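You operate a simulated robot arm through the tools that you are given. There is no shell and no other tool.

Carry out the task below with a simulated robot arm. There is one attempt and no reset: what you move stays moved.

## Task
Put things in order on the top of the sample bench. At the end: the beige key fob (marked "Shed") from the top of the sample bench stands on top of the beige wood packer block; the grey rubble lump from the top of the sample bench stands on top of the brown card box (marked "Sealer"); the yellow cable cap from the top of the sample bench stands where the purple tin stood; the purple tin stands where the grey rubble lump stood; whatever was shut is shut again. Leave all else as you found it, and nothing knocked over.

The check looks at the end state, three seconds after you hand in, the way a careful person would. Anything else that was tipped, shoved, dropped, spilled or broken makes it a failure. A push-on lid holds only when it is set on centred and level and pressed home; a screw cap is set on level and turned clockwise until tight.

## Robot
A 6-joint arm with a two-finger gripper, fixed in place. Base frame: the origin is at the foot of the arm, x ahead of it, y to its left, z up; the work surface is at about z = 0. Readings come in mm, degrees, newtons and seconds.
With the tool pointing down near the work surface it reaches from about 180 to 480 mm from the base axis. Its first joint turns from -66.0 to 66.0 degrees. Payload 1.76 kg.
The tool frame sits at the grasp point between the pads (the TCP): z along the fingers, y along the line on which they close. The tips reach 29 mm beyond it. The gripper opens to 82 mm; its body begins 58 mm behind the TCP.
Orientation is that of the tool frame in the base frame, as [roll, pitch, yaw] about the fixed x, y, z axes, in that order (R = Rz(yaw) Ry(pitch) Rx(roll)). With the fingers straight down and closing along the base's y, the tool's x points along the base's -x, its y along +y and its z along -z.

## Interface
- The arm moves only by the tool send_rows. Its argument "targets" is a list of rows, each a list of 3 entries, a list of its own where there are three numbers: the turn, a rotation vector about the tool's x, y, z in rad, then the shift along the tool's x, y, z in mm, then the finger opening in mm, from 0 to 82. In form: [[[rx, ry, rz], [tx, ty, tz], gripper], ...]. A call has 1 to 20 rows; each row is the pose to reach, as a shift and turn from the pose commanded when the call began, along the tool's axes at that moment. A row lasts 0.2 s, in which the tool goes at most 50 mm and 8.6 degrees; a call with a longer step from one row to the next is refused whole, and so is a gripper value outside its range. A pose out of reach is approached as far as the arm can. The call stops where the force on the tool passes 40 N (or 10 N more than at its start, if that is more) or the arm is blocked; 0.2 s more then pass. Each finger travels about 203.5 mm/s and halts on what it meets, pressing with about 21 N; the grip force reading is that of the motor and also rises with nothing between the fingers. The clock runs only during rows and for 0.2 s after the last one: add rows that repeat a pose to give the fingers time. It gives the time, the measured TCP pose, the force on the tool (base axes), the opening and the grip force at its end, in the units of the frame above (readings bear some noise), with the torque about the TCP (base axes, N m) and any sound that the robot's microphone picked up.
- Cameras (640 x 400 px; columns grow to the right, rows downward): "scene" is fixed at [65.6, 345.4, 412.1]; the picture's right is [-0.64, -0.77, 0.00], its down [-0.51, 0.42, -0.75] and it looks along [0.58, -0.48, -0.66] (base axes); focal length 214 px, centre (320, 200). "wrist" rides on the gripper at [79, 4, -90] in the tool frame; the picture's right is [-0.05, 1.00, 0.00], its down [-0.71, -0.04, -0.71] and it looks along [-0.71, -0.04, 0.71] (tool axes); focal length 256 px, centre (320, 200). There is no depth. A picture from a camera that has moved, and an enlarged one, comes with that camera's place and axes in the base frame and with its lens.
- camera(camera): a new picture of that camera. No time passes.
- close_up(camera, box): a new picture of the part [left, top, right, bottom] of that camera's present view, enlarged. No time passes.
- job_done(): hands the job in; it is judged then, once.

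Places have to be worked out from the pictures, the camera data and where the tool is seen. Open the gripper and draw the arm clear of the work before you hand the job in, unless the task says otherwise.

The tools are called after "Call:" by a JSON object that holds its "op" and its "data". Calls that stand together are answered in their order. send_rows: Moves the arm, as the interface text tells. Its arguments: {"type":"object","properties":{"targets":{"type":"array"}},"required":["targets"]} The other tools are called the same way: camera (camera) takes a picture; close_up (camera, box) takes an enlarged picture of a part of a camera's view; job_done () hands the job in.

At the start:

```text
time: 0.0
position: [234.8, -63.2, 341.2]
orientation: [-179.9, 0.1, -180.0]
wrist_force: [0.4, 0.0, -0.6]
torque: [-0.02, -0.01, 0.0]
grip_width: 82.1
gripper_force: 0.1
```

scene: 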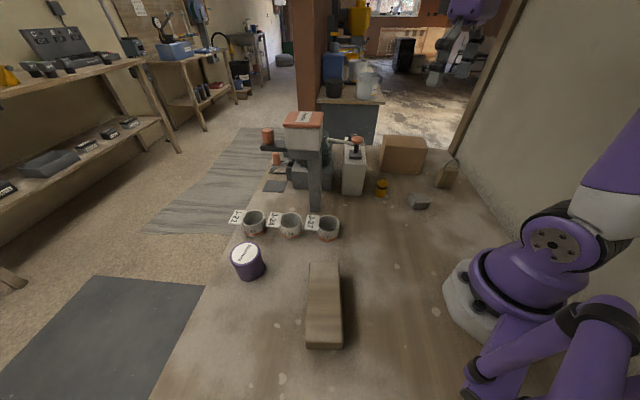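
wrist: 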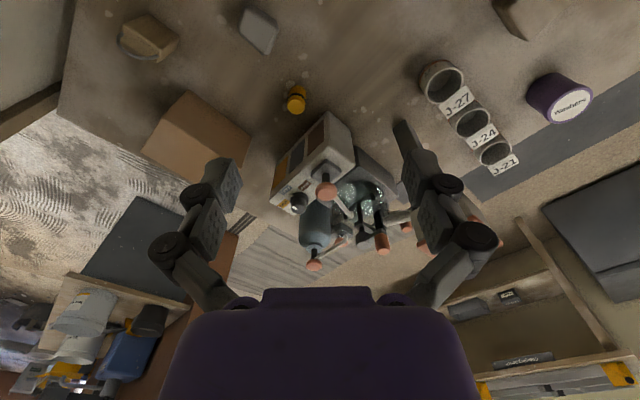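

I'll start by looking closely at the items on the bench in both views before I move anything.

Call:
{"op": "close_up", "data": {"camera": "scene", "box": [220, 100, 480, 262]}}

Call:
{"op": "close_up", "data": {"camera": "wrist", "box": [80, 0, 336, 160]}}

Call:
{"op": "close_up", "data": {"camera": "wrist", "box": [380, 0, 636, 160]}}

Call:
{"op": "close_up", "data": {"camera": "scene", "box": [360, 120, 480, 220]}}

Call:
{"op": "close_up", "data": {"camera": "scene", "box": [200, 200, 360, 360]}}

```text
2.46 times, centred on (350, 181) of scene
camera zoom: at [65.6, 345.4, 412.1], right [-0.64, -0.77, 0.0], down [-0.51, 0.42, -0.75], along [0.58, -0.48, -0.66], focal length 528 px, centre (246, 247)
```

zoom: 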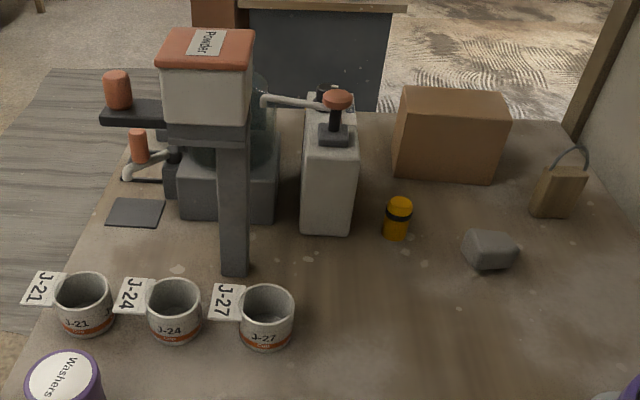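

```text
2.50 times, centred on (208, 80) of wrist
camera zoom: at [156.3, -59.4, 430.2], right [0.05, 1.0, 0.0], down [0.71, -0.04, 0.71], along [0.71, -0.04, -0.71], focal length 640 px, centre (600, 500)
```

zoom: 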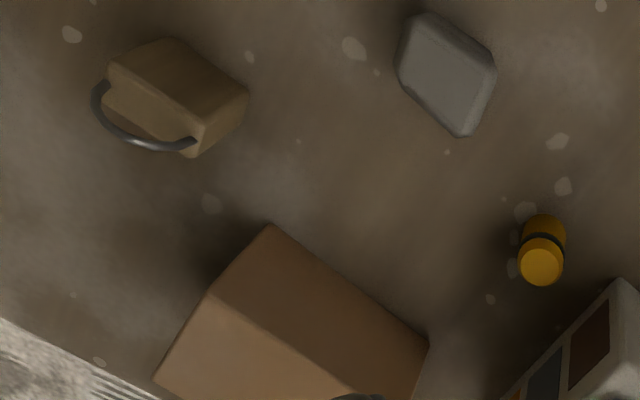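

```text
2.50 times, centred on (508, 80) of wrist
camera zoom: at [156.3, -59.4, 430.2], right [0.05, 1.0, 0.0], down [0.71, -0.04, 0.71], along [0.71, -0.04, -0.71], focal length 640 px, centre (-150, 500)
```

zoom: 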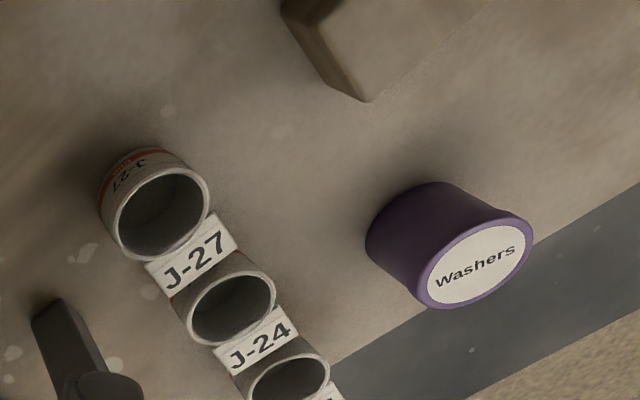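

```text
4.00 times, centred on (420, 170) of scene
camera zoom: at [65.6, 345.4, 412.1], right [-0.64, -0.77, 0.0], down [-0.51, 0.42, -0.75], along [0.58, -0.48, -0.66], focal length 858 px, centre (-80, 320)
```

zoom: 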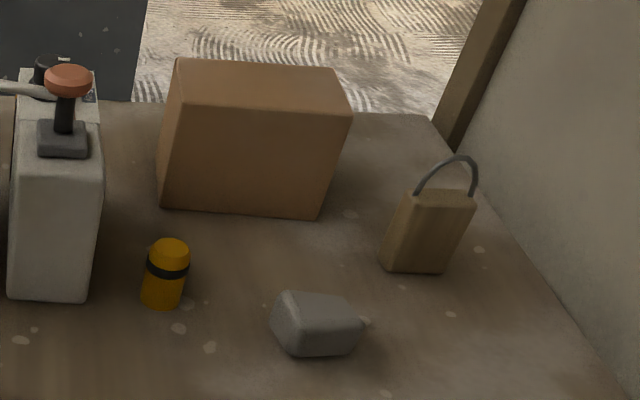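

```text
2.50 times, centred on (280, 280) of scene
camera zoom: at [65.6, 345.4, 412.1], right [-0.64, -0.77, 0.0], down [-0.51, 0.42, -0.75], along [0.58, -0.48, -0.66], focal length 536 px, centre (420, 0)
```

zoom: 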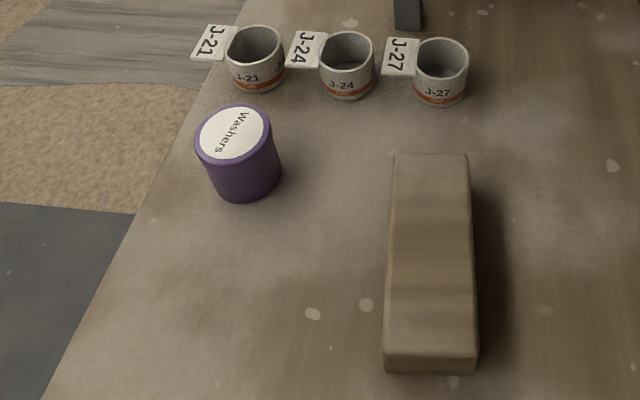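

The beige block with the wire loop at about (228,-290) looks like the key fob. I judge the lump to be at (233,-148), the yellow cap at (334,-110), the tin at (346,301), the packer block at (187,236) and the card box near (390,-277). I'll move the wrist camera over the right side to look closer.

Call:
{"op": "send_rows", "data": {"targets": [[[0, 0, 0], [6, -23, 15], 82], [[0, 0, 0], [12, -46, 30], 82], [[0, 0, 0], [18, -69, 45], 82], [[0, 0, 0], [24, -92, 60], 82], [[0, 0, 0], [30, -115, 75], 82], [[0, 0, 0], [35, -137, 91], 82], [[0, 0, 0], [35, -137, 91], 82]]}}

Call:
{"op": "camera", "data": {"camera": "wrist"}}

Call:
{"op": "camera", "data": {"camera": "scene"}}

```text
time: 1.6
position: [200.9, -200.0, 248.7]
orientation: [-179.9, 0.0, -180.0]
wrist_force: [0.6, 0.4, 0.4]
torque: [0.02, 0.01, 0.01]
grip_width: 82.0
gripper_force: 0.0
```

```text
taken
camera wrist: at [123.0, -195.7, 337.1], right [0.05, 1.0, 0.0], down [0.71, -0.04, 0.71], along [0.71, -0.04, -0.71], focal length 256 px, centre (320, 200)
```

wrist: 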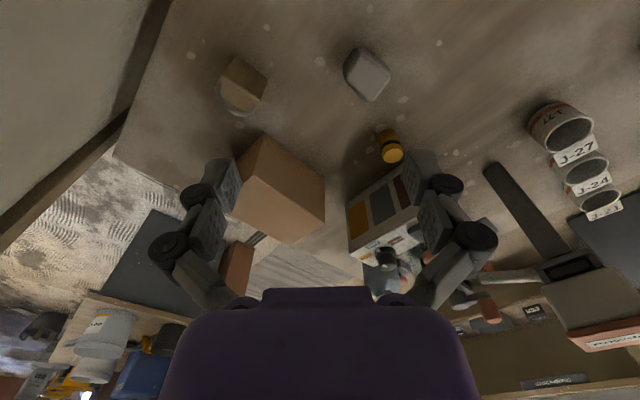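

```text
taken
```

scene: 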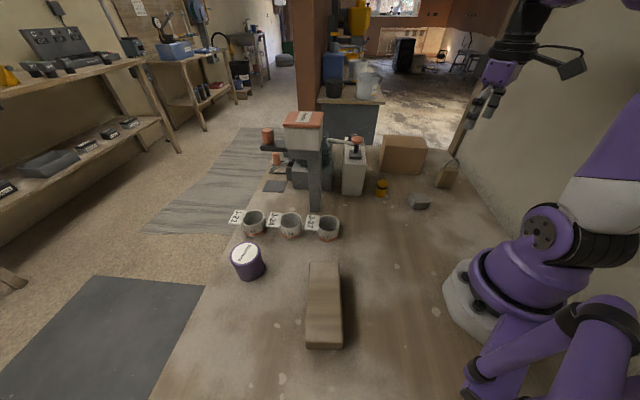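

The view is good, so I'll enlarge the fob, the lump, the box and the cap.

Call:
{"op": "close_up", "data": {"camera": "wrist", "box": [200, 30, 296, 130]}}

Call:
{"op": "close_up", "data": {"camera": "wrist", "box": [320, 30, 416, 130]}}

Call:
{"op": "close_up", "data": {"camera": "wrist", "box": [200, 110, 440, 260]}}

```text
4.00 times, centred on (248, 80) of wrist
camera zoom: at [123.0, -195.7, 337.1], right [0.05, 1.0, 0.0], down [0.71, -0.04, 0.71], along [0.71, -0.04, -0.71], focal length 1024 px, centre (608, 680)
```

zoom: 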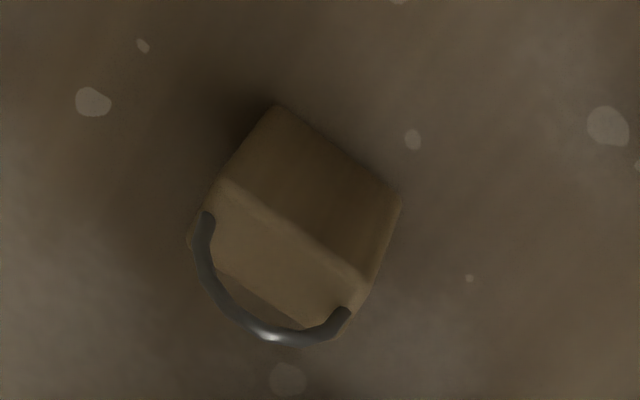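

```text
4.00 times, centred on (368, 80) of wrist
camera zoom: at [123.0, -195.7, 337.1], right [0.05, 1.0, 0.0], down [0.71, -0.04, 0.71], along [0.71, -0.04, -0.71], focal length 1024 px, centre (128, 680)
```

zoom: 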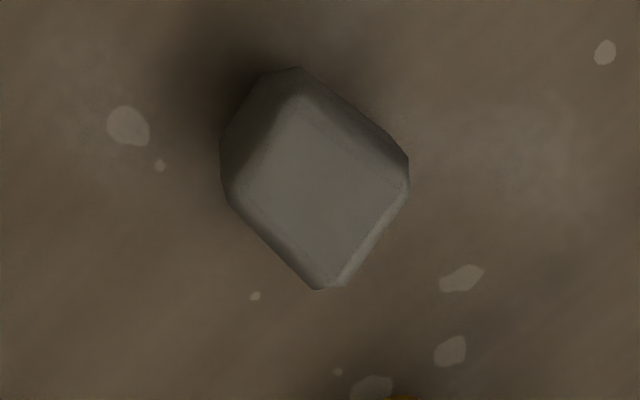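

```text
2.67 times, centred on (320, 185) of wrist
camera zoom: at [123.0, -195.7, 337.1], right [0.05, 1.0, 0.0], down [0.71, -0.04, 0.71], along [0.71, -0.04, -0.71], focal length 683 px, centre (320, 240)
```

zoom: 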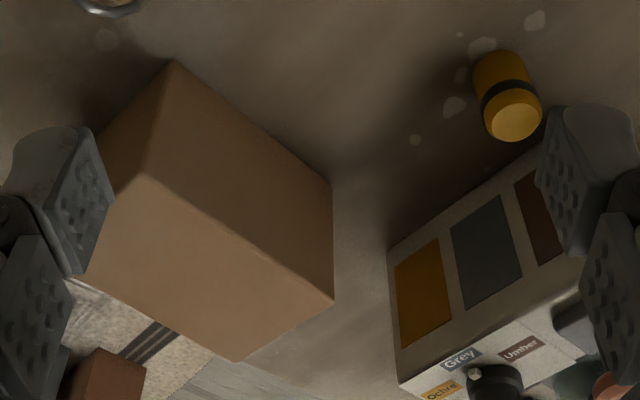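

The fob body is about 43 × 19 × 63 mm, standing with its wide face along about 49°, at (234,-289). The lump is about 40 mm wide and 30 mm high, at (235,-146), with long faces at about 50°. The box top is at z≈96 with its centre near (390,-275). I'll move above the lump with the fingers set to close along 140°.

Call:
{"op": "send_rows", "data": {"targets": [[[0, 0, -0.125], [-5, 7.5, 18], 82], [[0, 0, -0.25], [-10, 15, 36], 82], [[0, 0, -0.375], [-15, 22.5, 54], 82], [[0, 0, -0.5], [-20, 30, 72], 82], [[0, 0, -0.625], [-25, 38, 90], 82], [[0, 0, -0.75], [-30, 46, 108], 82], [[0, 0, -0.873], [-34, 53, 125], 82], [[0, 0, -0.873], [-34, 53, 129], 82]]}}

Call:
{"op": "camera", "data": {"camera": "wrist"}}

Call:
{"op": "close_up", "data": {"camera": "scene", "box": [360, 120, 480, 220]}}

```text
time: 3.4
position: [234.9, -149.8, 122.0]
orientation: [-179.9, 0.0, -129.8]
wrist_force: [0.2, 0.6, -1.1]
torque: [0.04, 0.02, -0.02]
grip_width: 81.9
gripper_force: 0.1
```

```text
taken
camera wrist: at [181.2, -207.0, 211.1], right [-0.73, 0.68, 0.0], down [0.48, 0.52, 0.71], along [0.48, 0.52, -0.71], focal length 256 px, centre (320, 200)
```

wrist: 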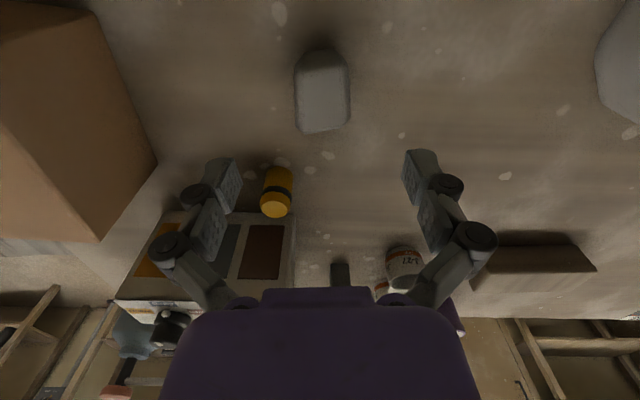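

```text
4.00 times, centred on (420, 170) of scene
camera zoom: at [65.6, 345.4, 412.1], right [-0.64, -0.77, 0.0], down [-0.51, 0.42, -0.75], along [0.58, -0.48, -0.66], focal length 858 px, centre (-80, 320)
```

zoom: 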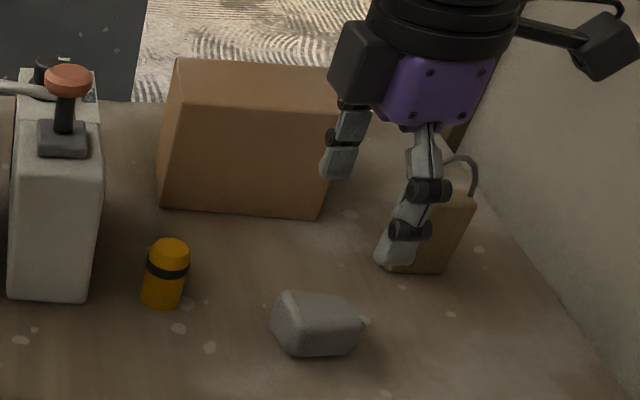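

The lump is now aligned with the gripper axes. I'll enlarge it to get the offset.

Call:
{"op": "close_up", "data": {"camera": "wrist", "box": [256, 20, 384, 150]}}

Call:
{"op": "close_up", "data": {"camera": "wrist", "box": [170, 120, 330, 250]}}

```text
3.08 times, centred on (320, 85) of wrist
camera zoom: at [181.2, -207.0, 211.1], right [-0.73, 0.68, 0.0], down [0.48, 0.52, 0.71], along [0.48, 0.52, -0.71], focal length 788 px, centre (320, 554)
```

zoom: 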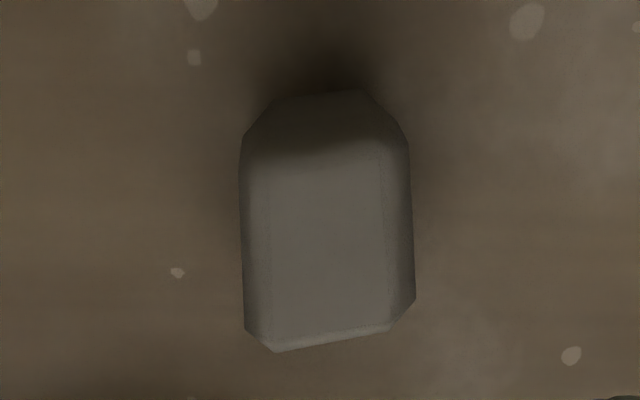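

```text
3.08 times, centred on (250, 185) of wrist
camera zoom: at [181.2, -207.0, 211.1], right [-0.73, 0.68, 0.0], down [0.48, 0.52, 0.71], along [0.48, 0.52, -0.71], focal length 788 px, centre (535, 246)
```

zoom: 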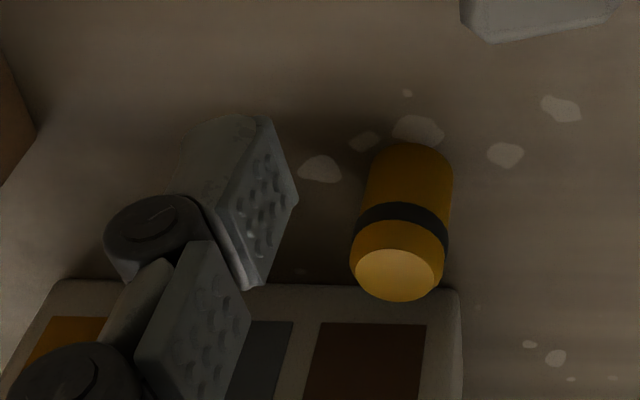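

The lump is about 42 mm wide and centred within 2 mm of the grasp point. I'll go down to about z=34 and close gently.

Call:
{"op": "send_rows", "data": {"targets": [[[0, 0, 0], [0, 1.5, 20], 82], [[0, 0, 0], [0, 1.5, 40], 82], [[0, 0, 0], [0, 1.5, 60], 82], [[0, 0, 0], [0, 1.5, 75], 82], [[0, 0, 0], [0, 1.5, 84], 82], [[0, 0, 0], [0, 1.5, 88], 82], [[0, 0, 0], [0, 1.5, 88], 82]]}}

Call:
{"op": "camera", "data": {"camera": "wrist"}}

Call:
{"op": "close_up", "data": {"camera": "scene", "box": [360, 120, 480, 220]}}

```text
time: 5.0
position: [232.3, -145.5, 34.2]
orientation: [-179.8, 0.0, -130.0]
wrist_force: [0.2, 0.3, -0.4]
torque: [0.0, -0.04, 0.01]
grip_width: 81.9
gripper_force: 0.1
```

```text
taken
camera wrist: at [179.3, -205.3, 122.7], right [-0.73, 0.68, 0.0], down [0.48, 0.52, 0.71], along [0.48, 0.52, -0.71], focal length 256 px, centre (320, 200)
```

wrist: 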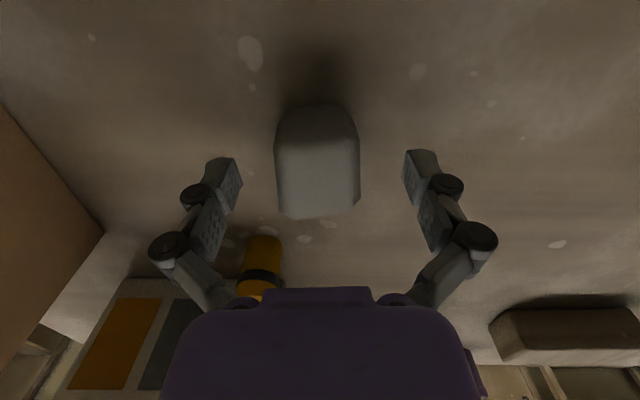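

```text
4.00 times, centred on (420, 170) of scene
camera zoom: at [65.6, 345.4, 412.1], right [-0.64, -0.77, 0.0], down [-0.51, 0.42, -0.75], along [0.58, -0.48, -0.66], focal length 858 px, centre (-80, 320)
```

zoom: 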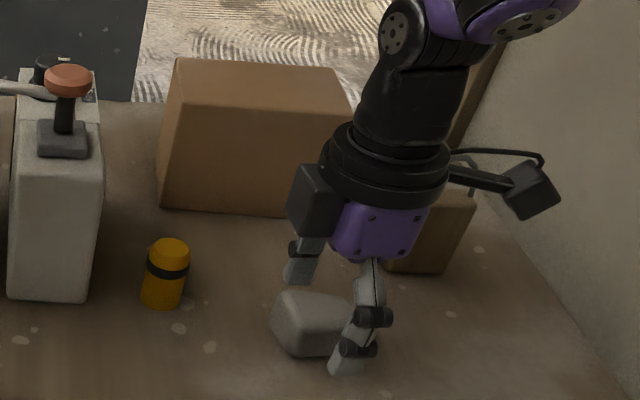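

The lump sits centred between the fingers, so I'll close on it and lift it a little to check the grip.

Call:
{"op": "send_rows", "data": {"targets": [[[0, 0, 0], [0, 0, 0], 60], [[0, 0, 0], [0, 0, 0], 48], [[0, 0, 0], [0, 0, 0], 30], [[0, 0, 0], [0, 0, 0], 20], [[0, 0, 0], [0, 0, 0], 20], [[0, 0, 0], [0, 0, -5], 20], [[0, 0, 0], [0, 0, -15], 20], [[0, 0, 0], [0, 0, -30], 20], [[0, 0, 0], [0, 0, -50], 20], [[0, 0, 0], [0, 0, -50], 20]]}}

Call:
{"op": "camera", "data": {"camera": "wrist"}}

Call:
{"op": "close_up", "data": {"camera": "scene", "box": [360, 120, 480, 220]}}

```text
time: 7.2
position: [232.6, -146.8, 85.6]
orientation: [-179.8, 0.0, -130.0]
wrist_force: [-0.2, -0.1, -1.3]
torque: [0.0, -0.01, 0.0]
grip_width: 41.3
gripper_force: 21.1
```

```text
taken
camera wrist: at [179.1, -205.9, 173.5], right [-0.73, 0.68, 0.0], down [0.48, 0.52, 0.71], along [0.48, 0.52, -0.71], focal length 256 px, centre (320, 200)
```

wrist: 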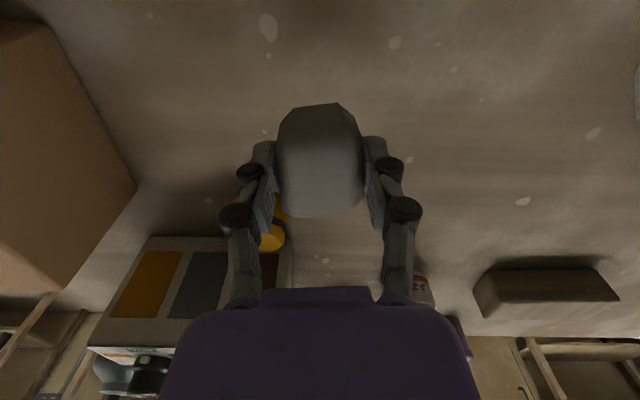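

```text
4.00 times, centred on (420, 170) of scene
camera zoom: at [65.6, 345.4, 412.1], right [-0.64, -0.77, 0.0], down [-0.51, 0.42, -0.75], along [0.58, -0.48, -0.66], focal length 858 px, centre (-80, 320)
```

zoom: 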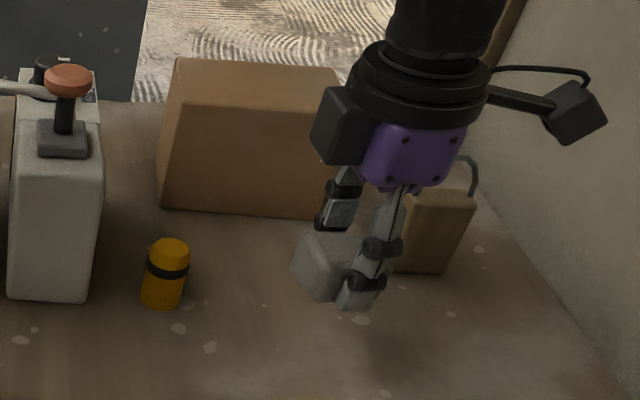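

The lump is held at a width of 41.3 mm and hangs level. I'll raise it to about z=175, then swing over towards the near half of the box top, around (375,-277).

Call:
{"op": "send_rows", "data": {"targets": [[[0, 0, 0], [0, 0, -20], 20], [[0, 0, 0], [0, 0, -45], 20], [[0, 0, 0], [0, 0, -70], 20], [[0, 0, 0], [0, -10, -92], 20], [[0, 0, 0], [1, -30, -92], 20], [[0, 0, 0], [2, -55, -92], 20], [[0, 0, 0], [4, -80, -92], 20], [[0, 0, 0], [5, -105, -92], 20], [[0, 0, 0], [6, -130, -92], 20], [[0, 0, 0], [7, -155, -92], 20], [[0, 0, 0], [8, -178, -92], 20], [[0, 0, 0], [9, -193, -92], 20], [[0, 0, 0], [9, -193, -92], 20]]}}

Call:
{"op": "camera", "data": {"camera": "wrist"}}

Call:
{"op": "camera", "data": {"camera": "scene"}}

Call:
{"op": "close_up", "data": {"camera": "scene", "box": [340, 90, 480, 200]}}

```text
time: 10.0
position: [365.5, -269.4, 173.9]
orientation: [179.9, 0.1, -129.9]
wrist_force: [1.0, -0.5, -1.6]
torque: [-0.01, -0.05, 0.01]
grip_width: 41.4
gripper_force: 21.2
out of reach, approached as far as the arm can: row 12, 13
```

```text
taken
camera wrist: at [311.8, -328.5, 263.1], right [-0.73, 0.68, 0.0], down [0.48, 0.52, 0.71], along [0.48, 0.52, -0.71], focal length 256 px, centre (320, 200)
```

wrist: 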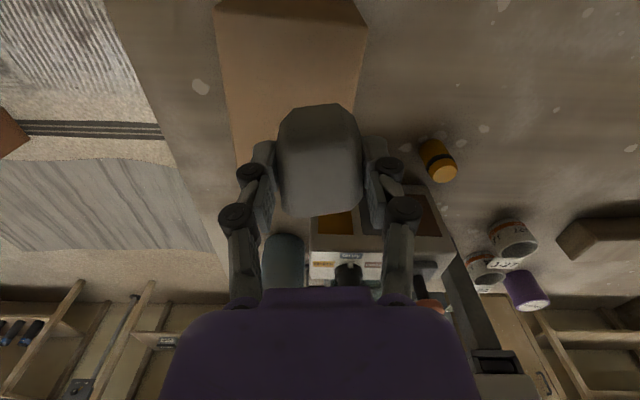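

```text
taken
```

scene: 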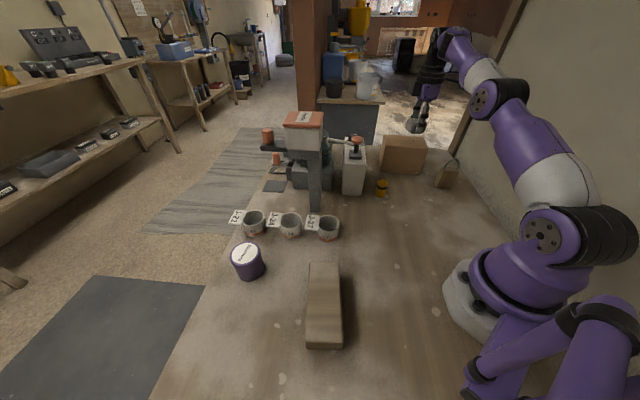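

```text
3.64 times, centred on (410, 145) of scene
camera zoom: at [65.6, 345.4, 412.1], right [-0.64, -0.77, 0.0], down [-0.51, 0.42, -0.75], along [0.58, -0.48, -0.66], focal length 780 px, centre (-7, 400)
```

zoom: 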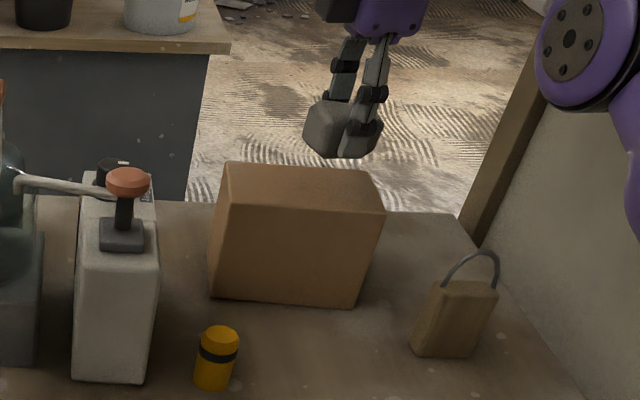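

At z=174 the arm runs out of reach at a radius of about 454. Reach grows lower down and there are still about 45 mm of clearance, so I'll lower 20 mm and see where I end up.

Call:
{"op": "send_rows", "data": {"targets": [[[0, 0, 0], [0, 0, 7], 20], [[0, 0, 0], [0, 0, 14], 20], [[0, 0, 0], [0, 0, 20], 20], [[0, 0, 0], [0, 0, 20], 20]]}}

```text
time: 11.0
position: [365.9, -269.8, 156.4]
orientation: [-179.9, 0.0, -130.1]
wrist_force: [0.4, 0.0, -0.9]
torque: [0.02, 0.02, 0.01]
grip_width: 41.4
gripper_force: 20.7
```

The commanded pose follows the clamped one. I'll go a little lower and push about 12 mm further in over the box.

Call:
{"op": "send_rows", "data": {"targets": [[[0, 0, 0], [0, 0, 6], 20], [[0, 0, 0], [0.5, -4, 11], 20], [[0, 0, 0], [1, -8, 11], 20], [[0, 0, 0], [1.5, -12, 11], 20], [[0, 0, 0], [1.5, -12, 11], 20]]}}

Call:
{"op": "close_up", "data": {"camera": "scene", "box": [340, 90, 480, 200]}}

Call:
{"op": "camera", "data": {"camera": "wrist"}}

```text
time: 12.2
position: [372.4, -277.2, 142.4]
orientation: [-179.9, 0.1, -130.0]
wrist_force: [0.0, 0.5, -0.9]
torque: [0.03, 0.03, -0.02]
grip_width: 41.2
gripper_force: 21.5
out of reach, approached as far as the arm can: row 4, 5
```

```text
3.64 times, centred on (410, 145) of scene
camera zoom: at [65.6, 345.4, 412.1], right [-0.64, -0.77, 0.0], down [-0.51, 0.42, -0.75], along [0.58, -0.48, -0.66], focal length 780 px, centre (-7, 400)
```

zoom: 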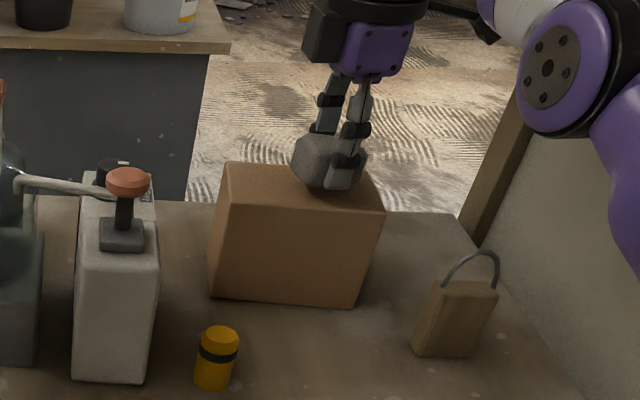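

```text
taken
camera wrist: at [319.0, -335.9, 231.5], right [-0.73, 0.68, 0.0], down [0.48, 0.52, 0.71], along [0.48, 0.52, -0.71], focal length 256 px, centre (320, 200)
```

wrist: 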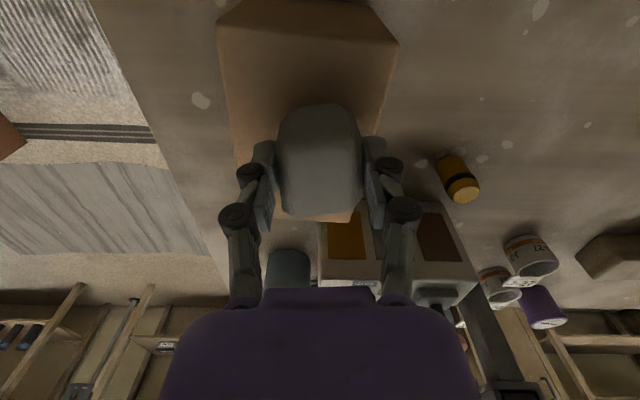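

The lump is about 32 mm in from the near edge and 49 mm from the end edge of the box top, which is a safe spot. I'll lower it slowly until I feel contact, expected at about z=130.

Call:
{"op": "send_rows", "data": {"targets": [[[0, 0, 0], [0, 0, 3], 20], [[0, 0, 0], [0, 0, 6], 20], [[0, 0, 0], [0, 0, 8], 20], [[0, 0, 0], [0, 0, 9], 20], [[0, 0, 0], [0, 0, 9], 20]]}}

Call:
{"op": "close_up", "data": {"camera": "scene", "box": [370, 110, 450, 170]}}

```text
time: 13.4
position: [372.0, -276.4, 134.2]
orientation: [-179.8, 0.0, -130.0]
wrist_force: [-4.2, 5.6, 19.8]
torque: [-0.09, 0.05, -0.01]
grip_width: 41.6
gripper_force: 20.9
```

```text
6.67 times, centred on (410, 140) of scene
camera zoom: at [65.5, 345.5, 412.0], right [-0.64, -0.77, 0.0], down [-0.51, 0.42, -0.75], along [0.58, -0.48, -0.66], focal length 1430 px, centre (-280, 600)
```

zoom: 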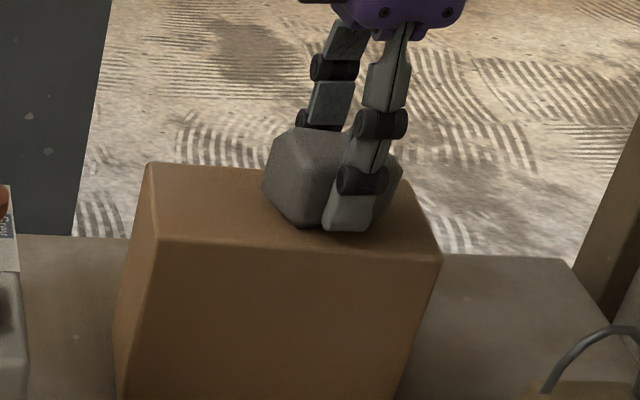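

There is contact at 20 N with the lump on the box. I'll back off about 1 mm to ease the pressure before opening.

Call:
{"op": "send_rows", "data": {"targets": [[[0, 0, 0], [0, 0, -0.8], 20], [[0, 0, 0], [0, 0, -1.2], 20], [[0, 0, 0], [0, 0, -1.2], 20]]}}

Call:
{"op": "close_up", "data": {"camera": "scene", "box": [370, 110, 450, 170]}}

Call:
{"op": "close_up", "data": {"camera": "wrist", "box": [200, 0, 440, 240]}}

```text
time: 14.2
position: [371.1, -278.0, 134.5]
orientation: [-179.9, 0.1, -130.0]
wrist_force: [1.0, -1.3, 2.8]
torque: [-0.12, -0.13, -0.03]
grip_width: 41.3
gripper_force: 20.8
```

```text
6.67 times, centred on (410, 140) of scene
camera zoom: at [65.5, 345.4, 412.1], right [-0.64, -0.77, 0.0], down [-0.51, 0.42, -0.75], along [0.58, -0.48, -0.66], focal length 1430 px, centre (-280, 600)
```

zoom: 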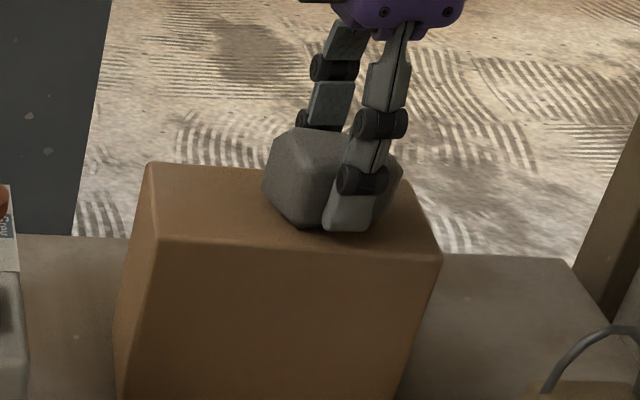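

```text
1.67 times, centred on (320, 120) of wrist
camera zoom: at [318.9, -335.7, 223.2], right [-0.73, 0.68, 0.0], down [0.48, 0.52, 0.71], along [0.48, 0.52, -0.71], focal length 427 px, centre (320, 333)
```

zoom: 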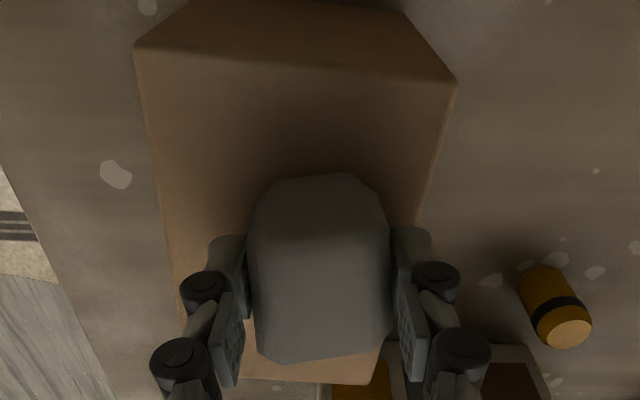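

The contact is now light at 2.8 N. I'll open the fingers gradually and then rise straight up.

Call:
{"op": "send_rows", "data": {"targets": [[[0, 0, 0], [0, 0, 0], 42], [[0, 0, 0], [0, 0, 0], 44], [[0, 0, 0], [0, 0, 0], 48], [[0, 0, 0], [0, 0, 0], 55], [[0, 0, 0], [0, 0, 0], 62], [[0, 0, 0], [0, 0, 0], 62]]}}

Call:
{"op": "close_up", "data": {"camera": "scene", "box": [370, 110, 450, 170]}}

Call:
{"op": "close_up", "data": {"camera": "wrist", "box": [200, 0, 440, 240]}}

```text
time: 15.6
position: [372.4, -278.2, 135.2]
orientation: [-179.9, -0.1, -130.0]
wrist_force: [-0.2, -0.3, 0.4]
torque: [-0.03, -0.04, -0.01]
grip_width: 61.9
gripper_force: 0.0
```

```text
6.67 times, centred on (410, 140) of scene
camera zoom: at [65.6, 345.4, 412.1], right [-0.64, -0.77, 0.0], down [-0.51, 0.42, -0.75], along [0.58, -0.48, -0.66], focal length 1430 px, centre (-280, 600)
```

zoom: 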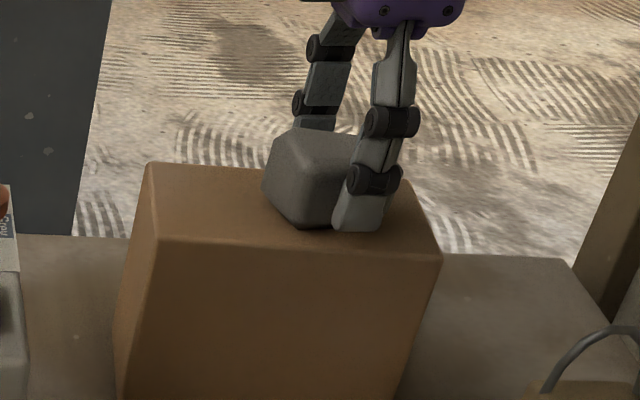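

```text
1.67 times, centred on (320, 120) of wrist
camera zoom: at [319.0, -335.7, 223.6], right [-0.73, 0.68, 0.0], down [0.48, 0.52, 0.71], along [0.48, 0.52, -0.71], focal length 427 px, centre (320, 333)
```

zoom: 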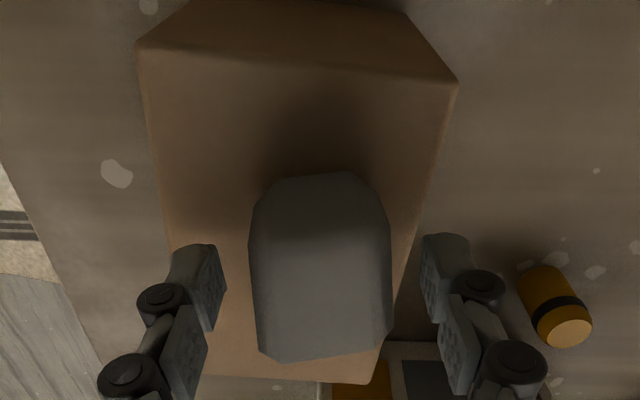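

The lump stands flat on the box by itself. I'll open wider and rise, easing inward as the reach shrinks with height.

Call:
{"op": "send_rows", "data": {"targets": [[[0, 0, 0], [0, 0, 0], 74], [[0, 0, 0], [0, 0, 0], 80], [[0, 0, 0], [0, 1, -8], 80], [[0, 0, 0], [0, 3, -16], 80], [[0, 0, 0], [0, 6, -24], 80], [[0, 0, 0], [0, 9, -33], 80], [[0, 0, 0], [0, 14, -45], 80], [[0, 0, 0], [0, 25, -60], 80], [[0, 0, 0], [0, 45, -80], 80], [[0, 0, 0], [0, 70, -100], 80], [[0, 0, 0], [0, 95, -115], 80]]}}

Call:
{"op": "close_up", "data": {"camera": "scene", "box": [360, 90, 480, 200]}}

Call:
{"op": "camera", "data": {"camera": "wrist"}}

```text
time: 18.0
position: [298.9, -215.1, 249.4]
orientation: [-179.9, -0.1, -129.9]
wrist_force: [-0.6, 0.2, 0.6]
torque: [0.02, 0.0, -0.01]
grip_width: 80.3
gripper_force: 0.1
```

```text
3.64 times, centred on (420, 145) of scene
camera zoom: at [65.6, 345.4, 412.1], right [-0.64, -0.77, 0.0], down [-0.51, 0.42, -0.75], along [0.58, -0.48, -0.66], focal length 780 px, centre (-44, 400)
```

zoom: 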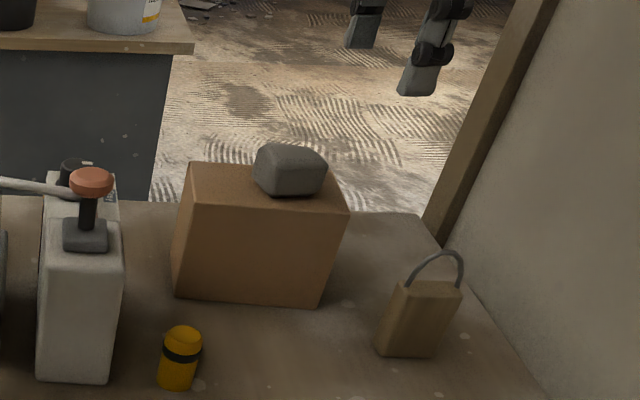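

```text
taken
camera wrist: at [245.6, -273.6, 338.6], right [-0.73, 0.68, 0.0], down [0.48, 0.52, 0.71], along [0.48, 0.52, -0.71], focal length 256 px, centre (320, 200)
```

wrist: 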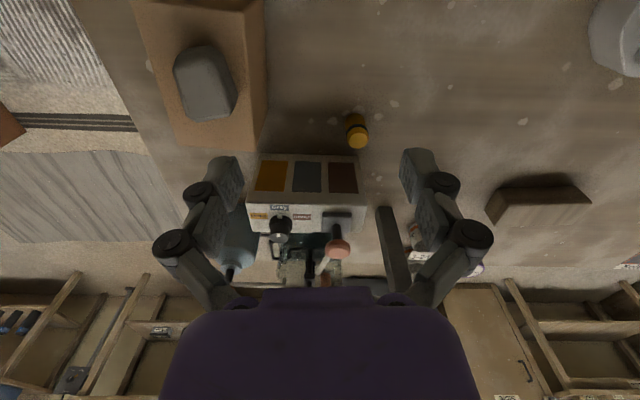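

The lump rests squarely on the box. Next I'll swing at height across to the left side to look at the purple tin and the packer block.

Call:
{"op": "send_rows", "data": {"targets": [[[0, 0, 0], [-12, 28, -2], 80], [[0, 0, 0], [-24, 56, -4], 80], [[0, 0, 0], [-36, 84, -6], 80], [[0, 0, 0], [-48, 112, -8], 80], [[0, 0, 0], [-60, 140, -10], 80], [[0, 0, 0], [-83, 159, -10], 80], [[0, 0, 0], [-106, 179, -10], 80], [[0, 0, 0], [-129, 198, -10], 80], [[0, 0, 0], [-152, 217, -10], 80], [[0, 0, 0], [-175, 237, -10], 80], [[0, 0, 0], [-198, 256, -10], 80], [[0, 0, 0], [-224, 262, -6], 80], [[0, 0, 0], [-250, 268, -2], 80], [[0, 0, 0], [-276, 275, 2], 80], [[0, 0, 0], [-302, 281, 6], 80], [[0, 0, 0], [-328, 287, 10], 80], [[0, 0, 0], [-328, 287, 10], 80]]}}

Call:
{"op": "camera", "data": {"camera": "wrist"}}

Call:
{"op": "camera", "data": {"camera": "scene"}}

```text
time: 21.6
position: [292.1, 219.7, 236.2]
orientation: [-179.9, 0.0, -130.0]
wrist_force: [-0.2, 0.1, -0.5]
torque: [-0.04, 0.0, 0.04]
grip_width: 80.2
gripper_force: 0.0
```

```text
taken
camera wrist: at [238.3, 160.1, 325.2], right [-0.73, 0.68, 0.0], down [0.48, 0.52, 0.71], along [0.48, 0.52, -0.71], focal length 256 px, centre (320, 200)
```

wrist: 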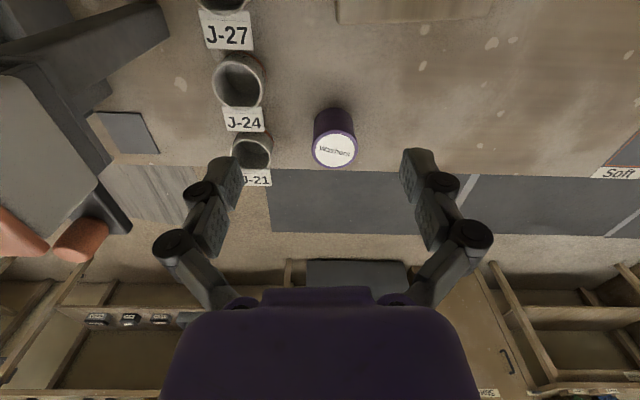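

```text
taken
```

scene: 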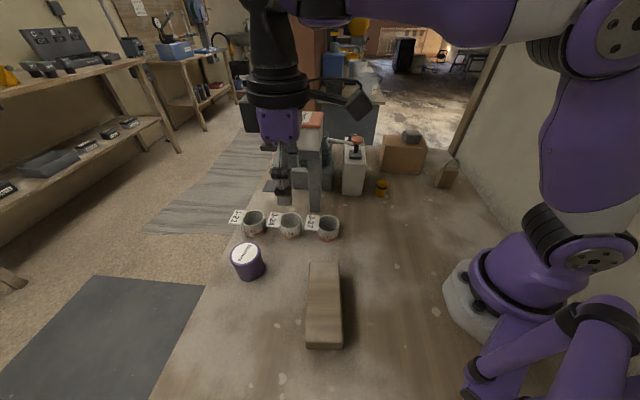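

Call:
{"op": "close_up", "data": {"camera": "wrist", "box": [260, 70, 410, 190]}}

Call:
{"op": "close_up", "data": {"camera": "scene", "box": [205, 220, 285, 300]}}

```text
3.33 times, centred on (335, 130) of wrist
camera zoom: at [238.3, 160.1, 325.2], right [-0.73, 0.68, 0.0], down [0.48, 0.52, 0.71], along [0.48, 0.52, -0.71], focal length 853 px, centre (270, 433)
```

zoom: 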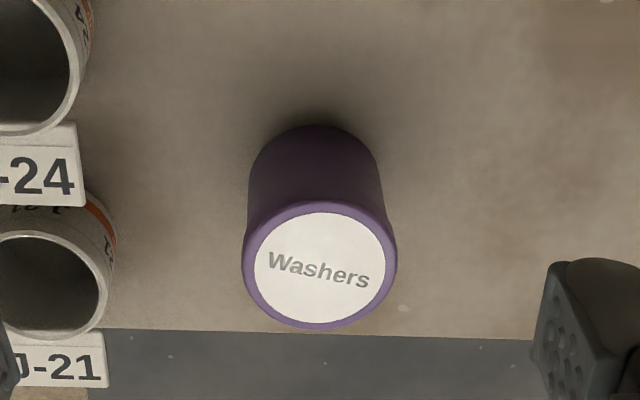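

```text
5.00 times, centred on (245, 260) of scene
camera zoom: at [65.6, 345.4, 412.1], right [-0.64, -0.77, 0.0], down [-0.51, 0.42, -0.75], along [0.58, -0.48, -0.66], focal length 1072 px, centre (695, -100)
```

zoom: 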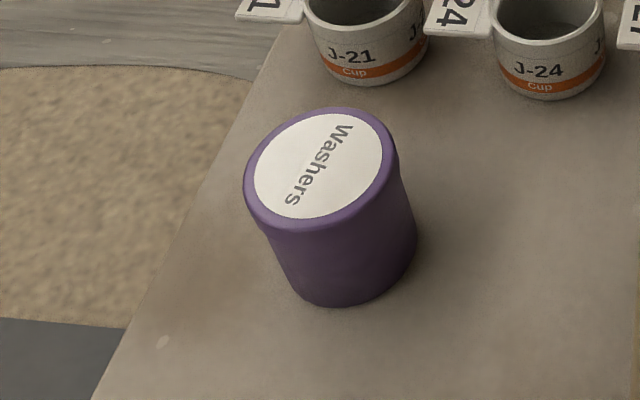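

The tin has a push-on lid slightly wider than its body, so I need the skirt height before choosing where to grip. I'll zoom in further.

Call:
{"op": "close_up", "data": {"camera": "wrist", "box": [305, 95, 365, 175]}}

Call:
{"op": "close_up", "data": {"camera": "scene", "box": [225, 235, 270, 285]}}

```text
5.00 times, centred on (335, 135) of wrist
camera zoom: at [238.3, 160.1, 325.2], right [-0.73, 0.68, 0.0], down [0.48, 0.52, 0.71], along [0.48, 0.52, -0.71], focal length 1280 px, centre (245, 525)
```

zoom: 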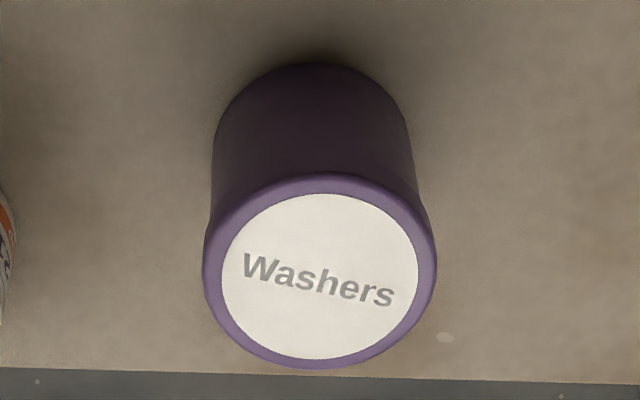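

```text
8.00 times, centred on (248, 260) of scene
camera zoom: at [65.6, 345.4, 412.1], right [-0.64, -0.77, 0.0], down [-0.51, 0.42, -0.75], along [0.58, -0.48, -0.66], focal length 1716 px, centre (900, -280)
```

zoom: 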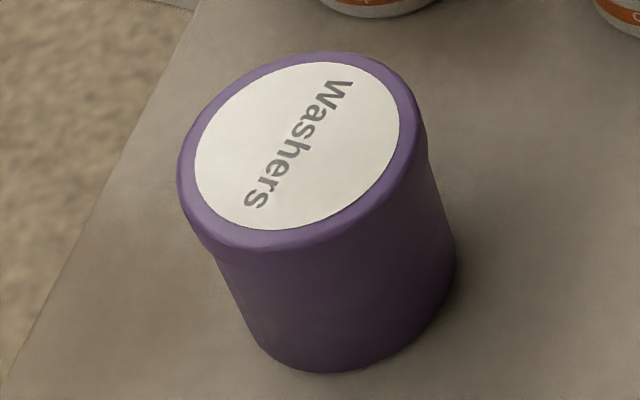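

The skirt only covers roughly the top 8 mm, so gripping low on the body clears it. I put the tin at about (346,302), 60 mm tall with a body about 50 mm wide. I'll come in over it at z≈114 and re-check the alignment.

Call:
{"op": "send_rows", "data": {"targets": [[[0, 0, 0], [-9, 1.5, 20], 82], [[0, 0, 0], [-18, 3, 40], 82], [[0, 0, 0], [-27, 4.5, 60], 82], [[0, 0, 0], [-36, 6, 80], 82], [[0, 0, 0], [-45, 7.5, 98], 82], [[0, 0, 0], [-58, 8.5, 112], 82], [[0, 0, 0], [-72, 10, 120], 82], [[0, 0, 0], [-86, 11.5, 122], 82], [[0, 0, 0], [-99, 13, 122], 82], [[0, 0, 0], [-99, 13, 122], 82]]}}

Call:
{"op": "camera", "data": {"camera": "wrist"}}

Call:
{"op": "camera", "data": {"camera": "scene"}}

```text
time: 23.8
position: [341.8, 306.2, 116.4]
orientation: [-179.9, 0.1, -130.1]
wrist_force: [0.4, 1.2, 0.5]
torque: [0.01, 0.0, -0.02]
grip_width: 81.9
gripper_force: 0.0
```

```text
taken
camera wrist: at [289.1, 246.2, 204.7], right [-0.73, 0.68, 0.0], down [0.48, 0.52, 0.71], along [0.48, 0.52, -0.71], focal length 256 px, centre (320, 200)
```

wrist: 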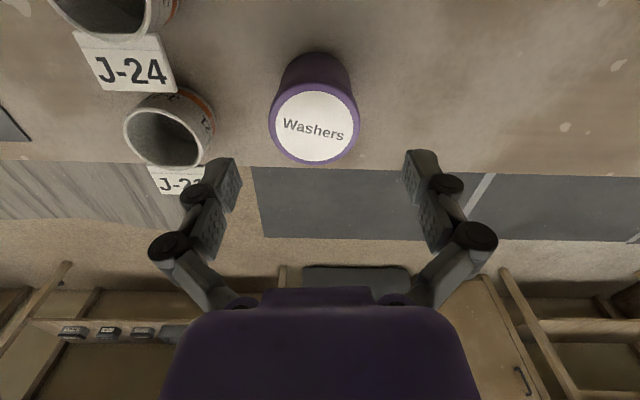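

```text
taken
```

scene: 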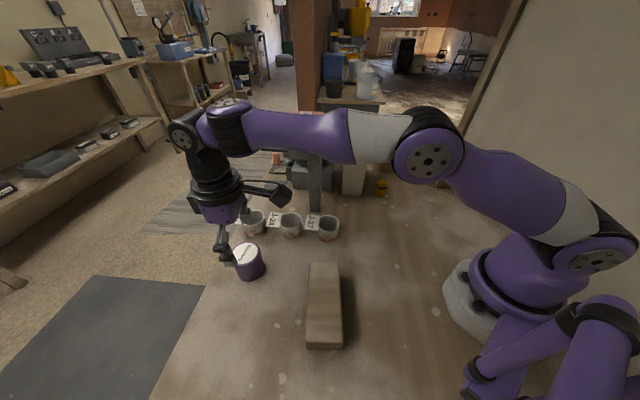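

The tin is almost beneath the grasp point. I'll zoom in to correct the last few millimetres.

Call:
{"op": "close_up", "data": {"camera": "wrist", "box": [240, 30, 400, 180]}}

```text
2.67 times, centred on (320, 105) of wrist
camera zoom: at [289.1, 246.2, 204.7], right [-0.73, 0.68, 0.0], down [0.48, 0.52, 0.71], along [0.48, 0.52, -0.71], focal length 683 px, centre (320, 453)
```

zoom: 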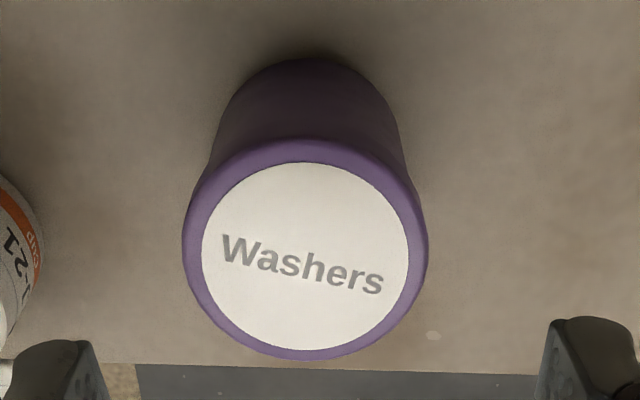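

The offset is only 3 mm sideways. I'll correct it and go down to z≈32, staying clear of the surface.

Call:
{"op": "send_rows", "data": {"targets": [[[0, 0, 0], [-0.5, -3, 10], 82], [[0, 0, 0], [-0.5, -3, 25], 82], [[0, 0, 0], [-0.5, -3, 42], 82], [[0, 0, 0], [-0.5, -3, 58], 82], [[0, 0, 0], [-0.5, -3, 72], 82], [[0, 0, 0], [-0.5, -3, 80], 82], [[0, 0, 0], [-0.5, -3, 83], 82], [[0, 0, 0], [-0.5, -3, 83], 82]]}}

Call:
{"op": "camera", "data": {"camera": "wrist"}}

Call:
{"op": "close_up", "data": {"camera": "scene", "box": [195, 200, 315, 300]}}

```text
time: 25.6
position: [347.8, 303.1, 34.2]
orientation: [-179.9, 0.0, -130.0]
wrist_force: [0.3, 0.0, 0.0]
torque: [0.03, 0.02, -0.02]
grip_width: 81.9
gripper_force: 0.0
```

```text
taken
camera wrist: at [293.7, 244.2, 122.6], right [-0.73, 0.68, 0.0], down [0.48, 0.52, 0.71], along [0.48, 0.52, -0.71], focal length 256 px, centre (320, 200)
```

wrist: 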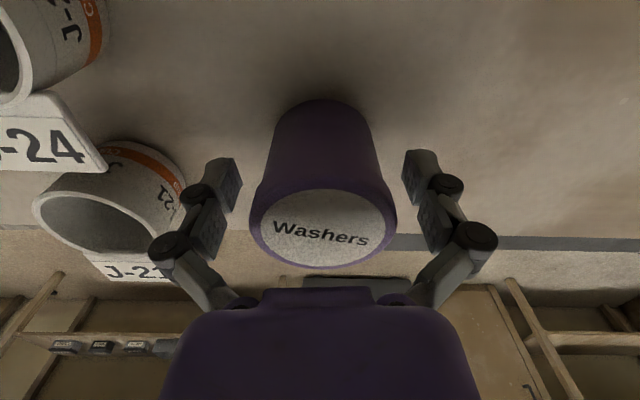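

```text
4.00 times, centred on (255, 250) of scene
camera zoom: at [65.6, 345.4, 412.1], right [-0.64, -0.77, 0.0], down [-0.51, 0.42, -0.75], along [0.58, -0.48, -0.66], focal length 858 px, centre (580, 0)
```

zoom: 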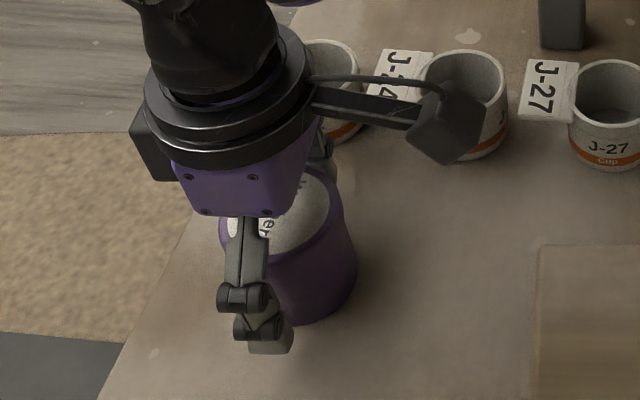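

The grasp is centred on the tin and clear of the J-21 cup. I'll close on the body and lift slowly.

Call:
{"op": "send_rows", "data": {"targets": [[[0, 0, 0], [0, 0, 0], 66], [[0, 0, 0], [0, 0, 0], 56], [[0, 0, 0], [0, 0, 0], 45], [[0, 0, 0], [0, 0, 0], 30], [[0, 0, 0], [0, 0, 0], 30], [[0, 0, 0], [0, 0, -3], 30], [[0, 0, 0], [0, 0, -8], 30], [[0, 0, 0], [0, 0, -15], 30], [[0, 0, 0], [0, 0, -15], 30]]}}

Call:
{"op": "camera", "data": {"camera": "wrist"}}

Call:
{"op": "close_up", "data": {"camera": "scene", "box": [195, 200, 315, 300]}}

```text
time: 27.6
position: [346.5, 301.9, 48.8]
orientation: [-179.9, 0.0, -129.9]
wrist_force: [0.2, 0.7, -1.5]
torque: [0.0, -0.01, -0.06]
grip_width: 55.7
gripper_force: 20.9
```

```text
taken
camera wrist: at [293.1, 244.0, 138.3], right [-0.73, 0.68, 0.0], down [0.48, 0.52, 0.71], along [0.48, 0.52, -0.71], focal length 256 px, centre (320, 200)
```

wrist: 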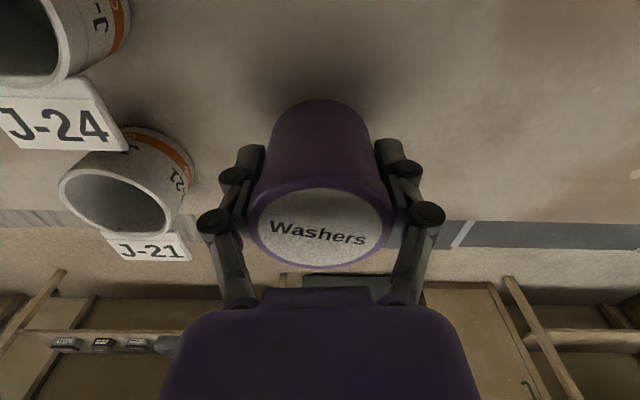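

```text
4.00 times, centred on (255, 250) of scene
camera zoom: at [65.6, 345.4, 412.1], right [-0.64, -0.77, 0.0], down [-0.51, 0.42, -0.75], along [0.58, -0.48, -0.66], focal length 858 px, centre (580, 0)
```

zoom: 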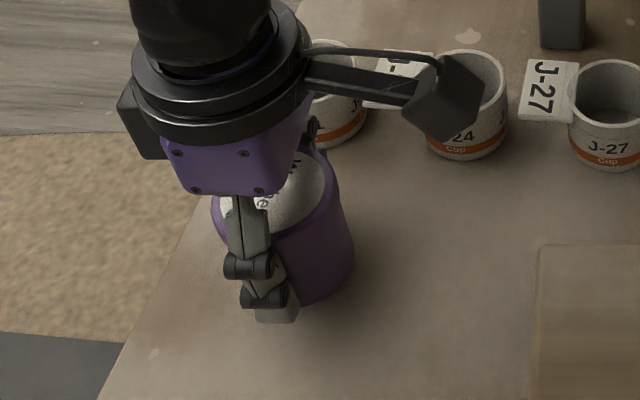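

The tin lifts with the fingers at a width of 55.7 mm and hangs level. Before travelling I'll check that the lid is still seated.

Call:
{"op": "close_up", "data": {"camera": "wrist", "box": [230, 80, 410, 280]}}

Call:
{"op": "close_up", "data": {"camera": "scene", "box": [235, 230, 295, 285]}}

```text
2.00 times, centred on (320, 180) of wrist
camera zoom: at [293.1, 244.0, 138.3], right [-0.73, 0.68, 0.0], down [0.48, 0.52, 0.71], along [0.48, 0.52, -0.71], focal length 512 px, centre (320, 240)
```

zoom: 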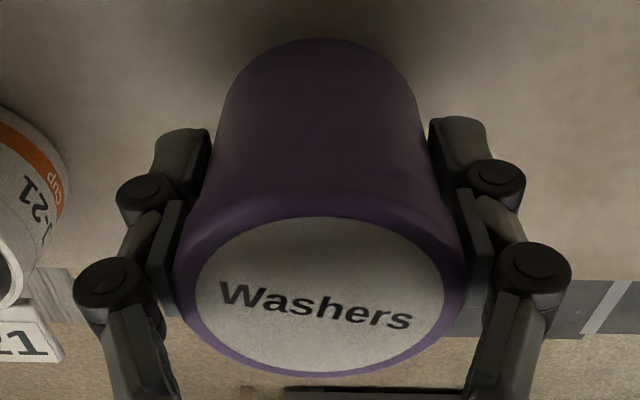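

```text
7.27 times, centred on (265, 258) of scene
camera zoom: at [65.6, 345.4, 412.1], right [-0.64, -0.77, 0.0], down [-0.51, 0.42, -0.75], along [0.58, -0.48, -0.66], focal length 1560 px, centre (720, -218)
```

zoom: 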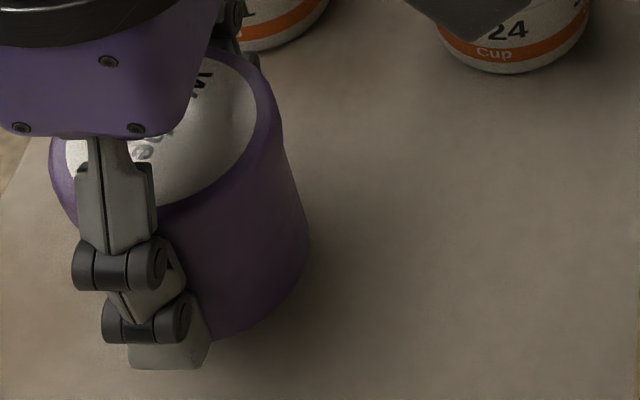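

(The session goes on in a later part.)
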